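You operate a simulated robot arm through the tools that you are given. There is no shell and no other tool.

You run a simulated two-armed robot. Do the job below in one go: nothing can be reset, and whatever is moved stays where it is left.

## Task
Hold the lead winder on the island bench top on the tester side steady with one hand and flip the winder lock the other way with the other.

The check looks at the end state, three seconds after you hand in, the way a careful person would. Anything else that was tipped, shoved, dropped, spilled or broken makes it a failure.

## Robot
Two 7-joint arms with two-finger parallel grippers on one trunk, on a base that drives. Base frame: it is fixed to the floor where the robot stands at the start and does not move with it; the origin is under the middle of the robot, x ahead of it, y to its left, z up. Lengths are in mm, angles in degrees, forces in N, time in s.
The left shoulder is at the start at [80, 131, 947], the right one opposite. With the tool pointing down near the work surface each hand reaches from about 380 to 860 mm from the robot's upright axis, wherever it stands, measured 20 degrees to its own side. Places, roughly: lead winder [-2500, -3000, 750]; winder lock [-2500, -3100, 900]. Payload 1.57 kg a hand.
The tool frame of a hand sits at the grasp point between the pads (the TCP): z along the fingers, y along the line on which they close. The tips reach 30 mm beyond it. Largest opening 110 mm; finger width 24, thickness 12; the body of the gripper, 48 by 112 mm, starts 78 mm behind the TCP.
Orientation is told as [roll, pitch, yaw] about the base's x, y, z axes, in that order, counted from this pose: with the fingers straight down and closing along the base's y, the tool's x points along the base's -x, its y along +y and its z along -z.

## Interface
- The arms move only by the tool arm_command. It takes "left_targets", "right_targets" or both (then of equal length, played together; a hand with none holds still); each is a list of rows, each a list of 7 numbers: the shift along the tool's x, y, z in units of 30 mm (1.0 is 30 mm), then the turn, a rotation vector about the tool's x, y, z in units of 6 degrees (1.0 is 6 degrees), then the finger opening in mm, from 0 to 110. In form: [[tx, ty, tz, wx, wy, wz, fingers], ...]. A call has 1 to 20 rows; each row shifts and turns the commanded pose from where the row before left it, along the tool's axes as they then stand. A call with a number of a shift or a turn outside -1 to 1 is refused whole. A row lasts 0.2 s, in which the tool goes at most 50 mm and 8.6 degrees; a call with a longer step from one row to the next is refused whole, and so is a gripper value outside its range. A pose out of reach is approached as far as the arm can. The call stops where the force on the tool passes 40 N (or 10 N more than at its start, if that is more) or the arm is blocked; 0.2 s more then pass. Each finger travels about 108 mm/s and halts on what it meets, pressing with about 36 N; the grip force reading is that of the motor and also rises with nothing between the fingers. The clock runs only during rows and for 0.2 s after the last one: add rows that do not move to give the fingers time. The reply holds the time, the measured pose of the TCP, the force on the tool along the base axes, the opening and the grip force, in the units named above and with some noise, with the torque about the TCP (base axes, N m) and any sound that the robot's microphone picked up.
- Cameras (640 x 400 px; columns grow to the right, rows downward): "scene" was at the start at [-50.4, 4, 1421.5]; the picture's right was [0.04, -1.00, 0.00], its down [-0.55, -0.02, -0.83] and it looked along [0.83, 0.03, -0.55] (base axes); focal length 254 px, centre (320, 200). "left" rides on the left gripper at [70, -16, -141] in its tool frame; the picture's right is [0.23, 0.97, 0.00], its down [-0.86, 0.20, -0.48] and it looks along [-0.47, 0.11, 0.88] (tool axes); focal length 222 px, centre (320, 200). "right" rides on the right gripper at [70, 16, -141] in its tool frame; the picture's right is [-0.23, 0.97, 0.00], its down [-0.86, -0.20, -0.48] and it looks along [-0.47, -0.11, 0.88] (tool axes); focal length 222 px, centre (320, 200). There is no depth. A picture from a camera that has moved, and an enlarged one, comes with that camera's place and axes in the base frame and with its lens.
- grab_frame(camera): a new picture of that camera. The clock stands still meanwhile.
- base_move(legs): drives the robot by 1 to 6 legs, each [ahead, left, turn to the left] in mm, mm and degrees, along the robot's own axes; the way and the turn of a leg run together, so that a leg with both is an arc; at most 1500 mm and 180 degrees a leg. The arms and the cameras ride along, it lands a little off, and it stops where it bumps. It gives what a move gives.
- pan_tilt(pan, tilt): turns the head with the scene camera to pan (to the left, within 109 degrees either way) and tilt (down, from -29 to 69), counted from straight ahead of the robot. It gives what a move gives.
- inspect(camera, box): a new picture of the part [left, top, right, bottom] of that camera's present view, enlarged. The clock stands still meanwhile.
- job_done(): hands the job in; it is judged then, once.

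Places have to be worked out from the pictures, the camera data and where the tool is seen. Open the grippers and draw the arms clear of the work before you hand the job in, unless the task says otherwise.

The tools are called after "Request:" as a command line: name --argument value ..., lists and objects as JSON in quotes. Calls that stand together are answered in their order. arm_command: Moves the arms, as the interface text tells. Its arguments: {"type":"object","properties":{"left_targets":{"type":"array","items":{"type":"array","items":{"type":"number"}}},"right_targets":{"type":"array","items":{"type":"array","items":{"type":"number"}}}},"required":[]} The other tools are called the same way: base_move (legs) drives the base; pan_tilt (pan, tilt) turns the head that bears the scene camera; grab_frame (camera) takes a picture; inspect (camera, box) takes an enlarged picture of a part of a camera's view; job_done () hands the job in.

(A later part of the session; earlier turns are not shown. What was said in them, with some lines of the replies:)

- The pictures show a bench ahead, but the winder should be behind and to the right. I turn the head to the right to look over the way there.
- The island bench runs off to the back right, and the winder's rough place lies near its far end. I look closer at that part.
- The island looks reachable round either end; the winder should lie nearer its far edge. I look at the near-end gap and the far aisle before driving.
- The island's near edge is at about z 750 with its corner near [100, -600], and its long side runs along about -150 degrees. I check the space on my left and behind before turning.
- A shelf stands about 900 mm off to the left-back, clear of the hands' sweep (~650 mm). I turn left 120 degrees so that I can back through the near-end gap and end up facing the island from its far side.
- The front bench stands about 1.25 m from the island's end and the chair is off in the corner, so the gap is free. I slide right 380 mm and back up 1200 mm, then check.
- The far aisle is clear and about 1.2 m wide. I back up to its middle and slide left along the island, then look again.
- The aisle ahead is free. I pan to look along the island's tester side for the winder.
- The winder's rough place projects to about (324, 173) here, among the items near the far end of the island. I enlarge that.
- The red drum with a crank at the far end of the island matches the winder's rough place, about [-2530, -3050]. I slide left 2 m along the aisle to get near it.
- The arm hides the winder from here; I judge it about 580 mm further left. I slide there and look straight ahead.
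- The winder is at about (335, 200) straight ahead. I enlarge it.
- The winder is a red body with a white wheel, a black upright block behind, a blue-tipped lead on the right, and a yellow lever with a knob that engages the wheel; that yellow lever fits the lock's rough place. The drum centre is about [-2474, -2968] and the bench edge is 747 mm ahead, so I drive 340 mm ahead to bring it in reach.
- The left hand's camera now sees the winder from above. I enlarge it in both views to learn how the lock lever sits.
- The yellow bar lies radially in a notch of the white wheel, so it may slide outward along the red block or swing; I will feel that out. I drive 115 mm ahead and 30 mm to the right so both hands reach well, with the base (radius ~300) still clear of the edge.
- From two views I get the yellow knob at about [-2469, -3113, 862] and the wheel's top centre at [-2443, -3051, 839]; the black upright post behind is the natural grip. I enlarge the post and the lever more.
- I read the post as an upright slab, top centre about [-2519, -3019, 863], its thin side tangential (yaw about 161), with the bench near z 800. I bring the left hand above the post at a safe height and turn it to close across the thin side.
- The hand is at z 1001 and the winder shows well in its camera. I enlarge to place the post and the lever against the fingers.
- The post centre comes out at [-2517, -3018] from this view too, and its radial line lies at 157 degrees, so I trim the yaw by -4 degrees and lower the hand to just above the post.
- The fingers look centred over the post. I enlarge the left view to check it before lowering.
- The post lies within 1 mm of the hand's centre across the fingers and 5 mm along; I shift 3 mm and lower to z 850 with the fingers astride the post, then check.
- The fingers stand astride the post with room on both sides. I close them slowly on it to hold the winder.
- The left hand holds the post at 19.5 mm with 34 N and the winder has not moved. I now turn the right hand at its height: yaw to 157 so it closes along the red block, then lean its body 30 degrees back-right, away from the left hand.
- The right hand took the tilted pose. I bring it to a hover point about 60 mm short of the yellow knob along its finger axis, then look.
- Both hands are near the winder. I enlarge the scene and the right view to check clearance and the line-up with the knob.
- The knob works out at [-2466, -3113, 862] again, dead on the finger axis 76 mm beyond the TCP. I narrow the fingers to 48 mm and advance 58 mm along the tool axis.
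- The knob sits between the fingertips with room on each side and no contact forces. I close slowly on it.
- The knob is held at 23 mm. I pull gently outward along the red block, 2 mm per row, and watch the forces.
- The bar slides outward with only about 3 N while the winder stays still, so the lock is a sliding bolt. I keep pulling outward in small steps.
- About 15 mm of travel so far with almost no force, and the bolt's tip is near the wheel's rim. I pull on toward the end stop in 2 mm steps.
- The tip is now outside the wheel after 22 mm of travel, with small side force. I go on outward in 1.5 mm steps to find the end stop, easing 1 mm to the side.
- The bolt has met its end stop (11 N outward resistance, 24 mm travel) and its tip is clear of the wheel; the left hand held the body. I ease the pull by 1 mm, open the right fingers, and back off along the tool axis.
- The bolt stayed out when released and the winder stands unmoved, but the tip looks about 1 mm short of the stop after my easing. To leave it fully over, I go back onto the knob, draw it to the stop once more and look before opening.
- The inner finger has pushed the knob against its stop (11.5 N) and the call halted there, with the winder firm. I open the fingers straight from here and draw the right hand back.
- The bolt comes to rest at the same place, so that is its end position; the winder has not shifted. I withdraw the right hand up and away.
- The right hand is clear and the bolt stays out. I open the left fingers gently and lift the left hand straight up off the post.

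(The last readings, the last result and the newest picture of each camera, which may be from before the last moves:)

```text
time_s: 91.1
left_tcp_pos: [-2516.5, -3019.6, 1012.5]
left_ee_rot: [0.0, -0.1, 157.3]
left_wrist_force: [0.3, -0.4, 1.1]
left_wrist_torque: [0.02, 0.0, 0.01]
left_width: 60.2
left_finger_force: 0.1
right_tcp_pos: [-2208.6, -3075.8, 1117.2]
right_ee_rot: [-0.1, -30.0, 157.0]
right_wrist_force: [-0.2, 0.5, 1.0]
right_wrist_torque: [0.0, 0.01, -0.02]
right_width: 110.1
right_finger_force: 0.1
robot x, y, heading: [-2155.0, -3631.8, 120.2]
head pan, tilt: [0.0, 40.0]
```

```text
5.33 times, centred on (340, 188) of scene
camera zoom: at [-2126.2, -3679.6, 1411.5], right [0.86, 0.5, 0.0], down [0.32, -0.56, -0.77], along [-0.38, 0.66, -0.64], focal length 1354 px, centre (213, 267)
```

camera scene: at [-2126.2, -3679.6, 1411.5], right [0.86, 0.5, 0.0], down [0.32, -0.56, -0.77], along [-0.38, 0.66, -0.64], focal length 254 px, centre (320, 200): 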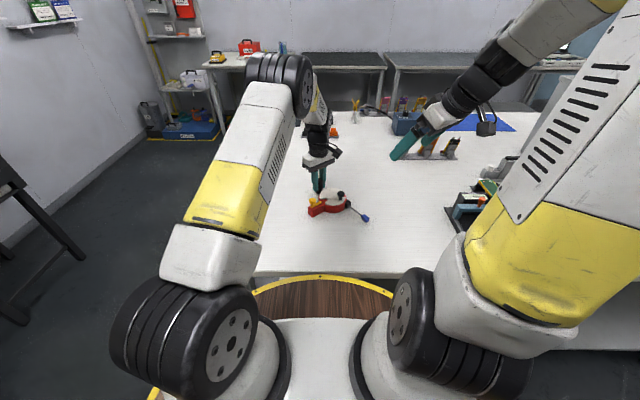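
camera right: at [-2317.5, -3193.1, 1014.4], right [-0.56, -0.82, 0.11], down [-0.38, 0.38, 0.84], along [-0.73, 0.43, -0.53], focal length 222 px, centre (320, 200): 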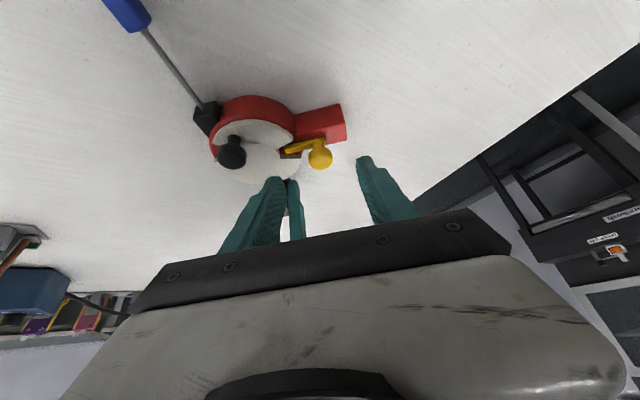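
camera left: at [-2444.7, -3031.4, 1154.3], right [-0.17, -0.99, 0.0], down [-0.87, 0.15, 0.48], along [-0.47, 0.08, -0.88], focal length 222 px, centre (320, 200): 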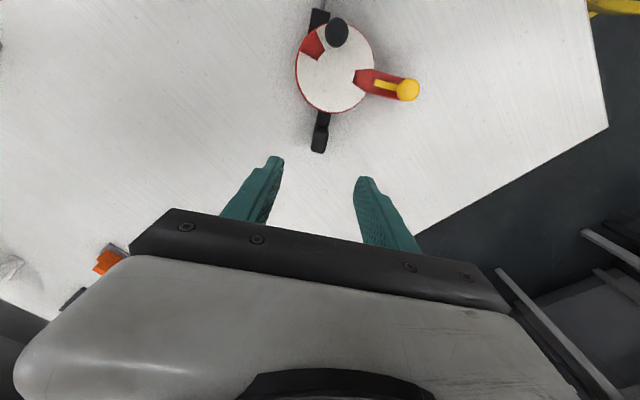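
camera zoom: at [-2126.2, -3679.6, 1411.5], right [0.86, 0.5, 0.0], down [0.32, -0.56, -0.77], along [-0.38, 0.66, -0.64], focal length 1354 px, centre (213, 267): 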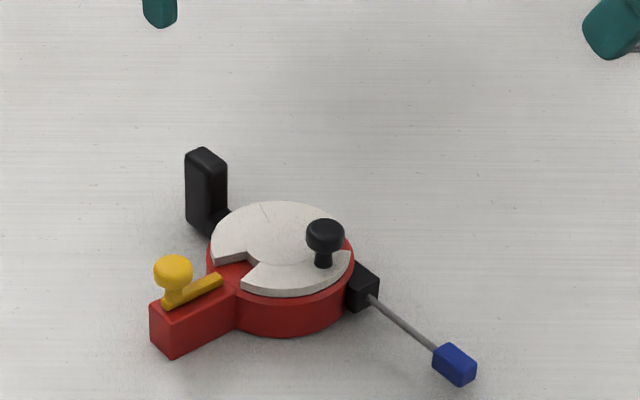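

The winder stands just where it was with the bolt drawn out, and nothing else was touched. I move the left hand up and away to its start side.

Request:
arm_command --left_targets '[[0, 0, -0.9, 0, 0, 0, 60], [0, 0, -0.9, 0, 0, 0, 70], [0, 0, -0.9, 0, 0, 0, 80], [-0.16, 0.88, 0, 0, 0, 0, 90], [-0.16, 0.88, 0, 0, 0, 0, 100], [-0.16, 0.88, 0, 0, 0, 0, 110], [-0.16, 0.88, 0, 0, 0, 0, 110], [-0.16, 0.88, 0, 0, 0, 0, 110], [-0.16, 0.88, 0, 0, 0, 0, 110], [-0.16, 0.88, 0, 0, 0, 0, 110], [-0.16, 0.88, 0, 0, 0, 0, 110], [0, 0, 0, 0, 0, 0, 110]]'

Request:
grab_frame --camera "scene"

Request:
inspect --camera "scene" --box '[312, 172, 362, 222]'

```text
time_s: 93.7
left_tcp_pos: [-2632.7, -3199.7, 1092.8]
left_ee_rot: [0.0, 0.1, 157.1]
left_wrist_force: [0.4, -0.4, -0.2]
left_wrist_torque: [0.03, -0.04, -0.02]
left_width: 109.9
left_finger_force: 0.0
right_tcp_pos: [-2209.7, -3075.5, 1117.3]
right_ee_rot: [0.0, -30.0, 156.9]
right_wrist_force: [-0.9, 0.1, 0.5]
right_wrist_torque: [0.02, 0.0, -0.01]
right_width: 109.8
right_finger_force: 0.0
robot x, y, heading: [-2157.2, -3635.1, 120.3]
head pan, tilt: [0.0, 40.0]
```

```text
taken
camera scene: at [-2126.2, -3679.7, 1411.5], right [0.86, 0.5, 0.0], down [0.32, -0.56, -0.77], along [-0.38, 0.66, -0.64], focal length 254 px, centre (320, 200)
```

scene: 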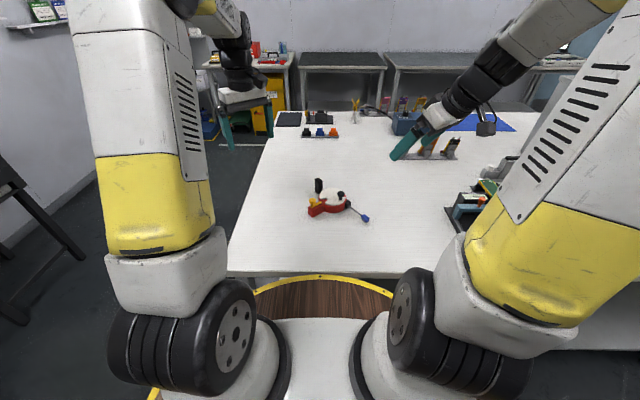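

```text
8.00 times, centred on (337, 197) of scene
camera zoom: at [-2126.2, -3679.7, 1411.5], right [0.86, 0.5, 0.0], down [0.32, -0.56, -0.77], along [-0.38, 0.66, -0.64], focal length 2031 px, centre (184, 224)
```

zoom: 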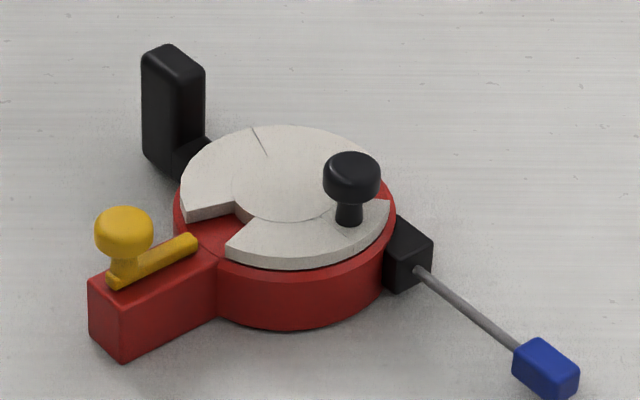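

The bolt is fully drawn out of the wheel's notch, and the winder is in place to within about a millimetre. Both hands are open and clear and nothing else was disturbed, so I hand the job in.

Request:
job_done

```text
The job is handed in.
```

I flipped the lead winder's lock to its other position, and the job is handed in. I haven't seen the check's result.

- **Lock:** the winder lock turned out to be a yellow sliding bolt that sat in a notch of the white wheel. The right hand pulled it outward about 23 mm to its end stop. It stayed out after I let go, with its tip clear of the wheel.
- **Hold:** the left hand gripped the winder's black upright post throughout. The winder shifted by about 1 mm at most.
- **Surroundings:** nothing else was touched, and the drive round the island bench bumped nothing. Both grippers are open and drawn clear of the bench.
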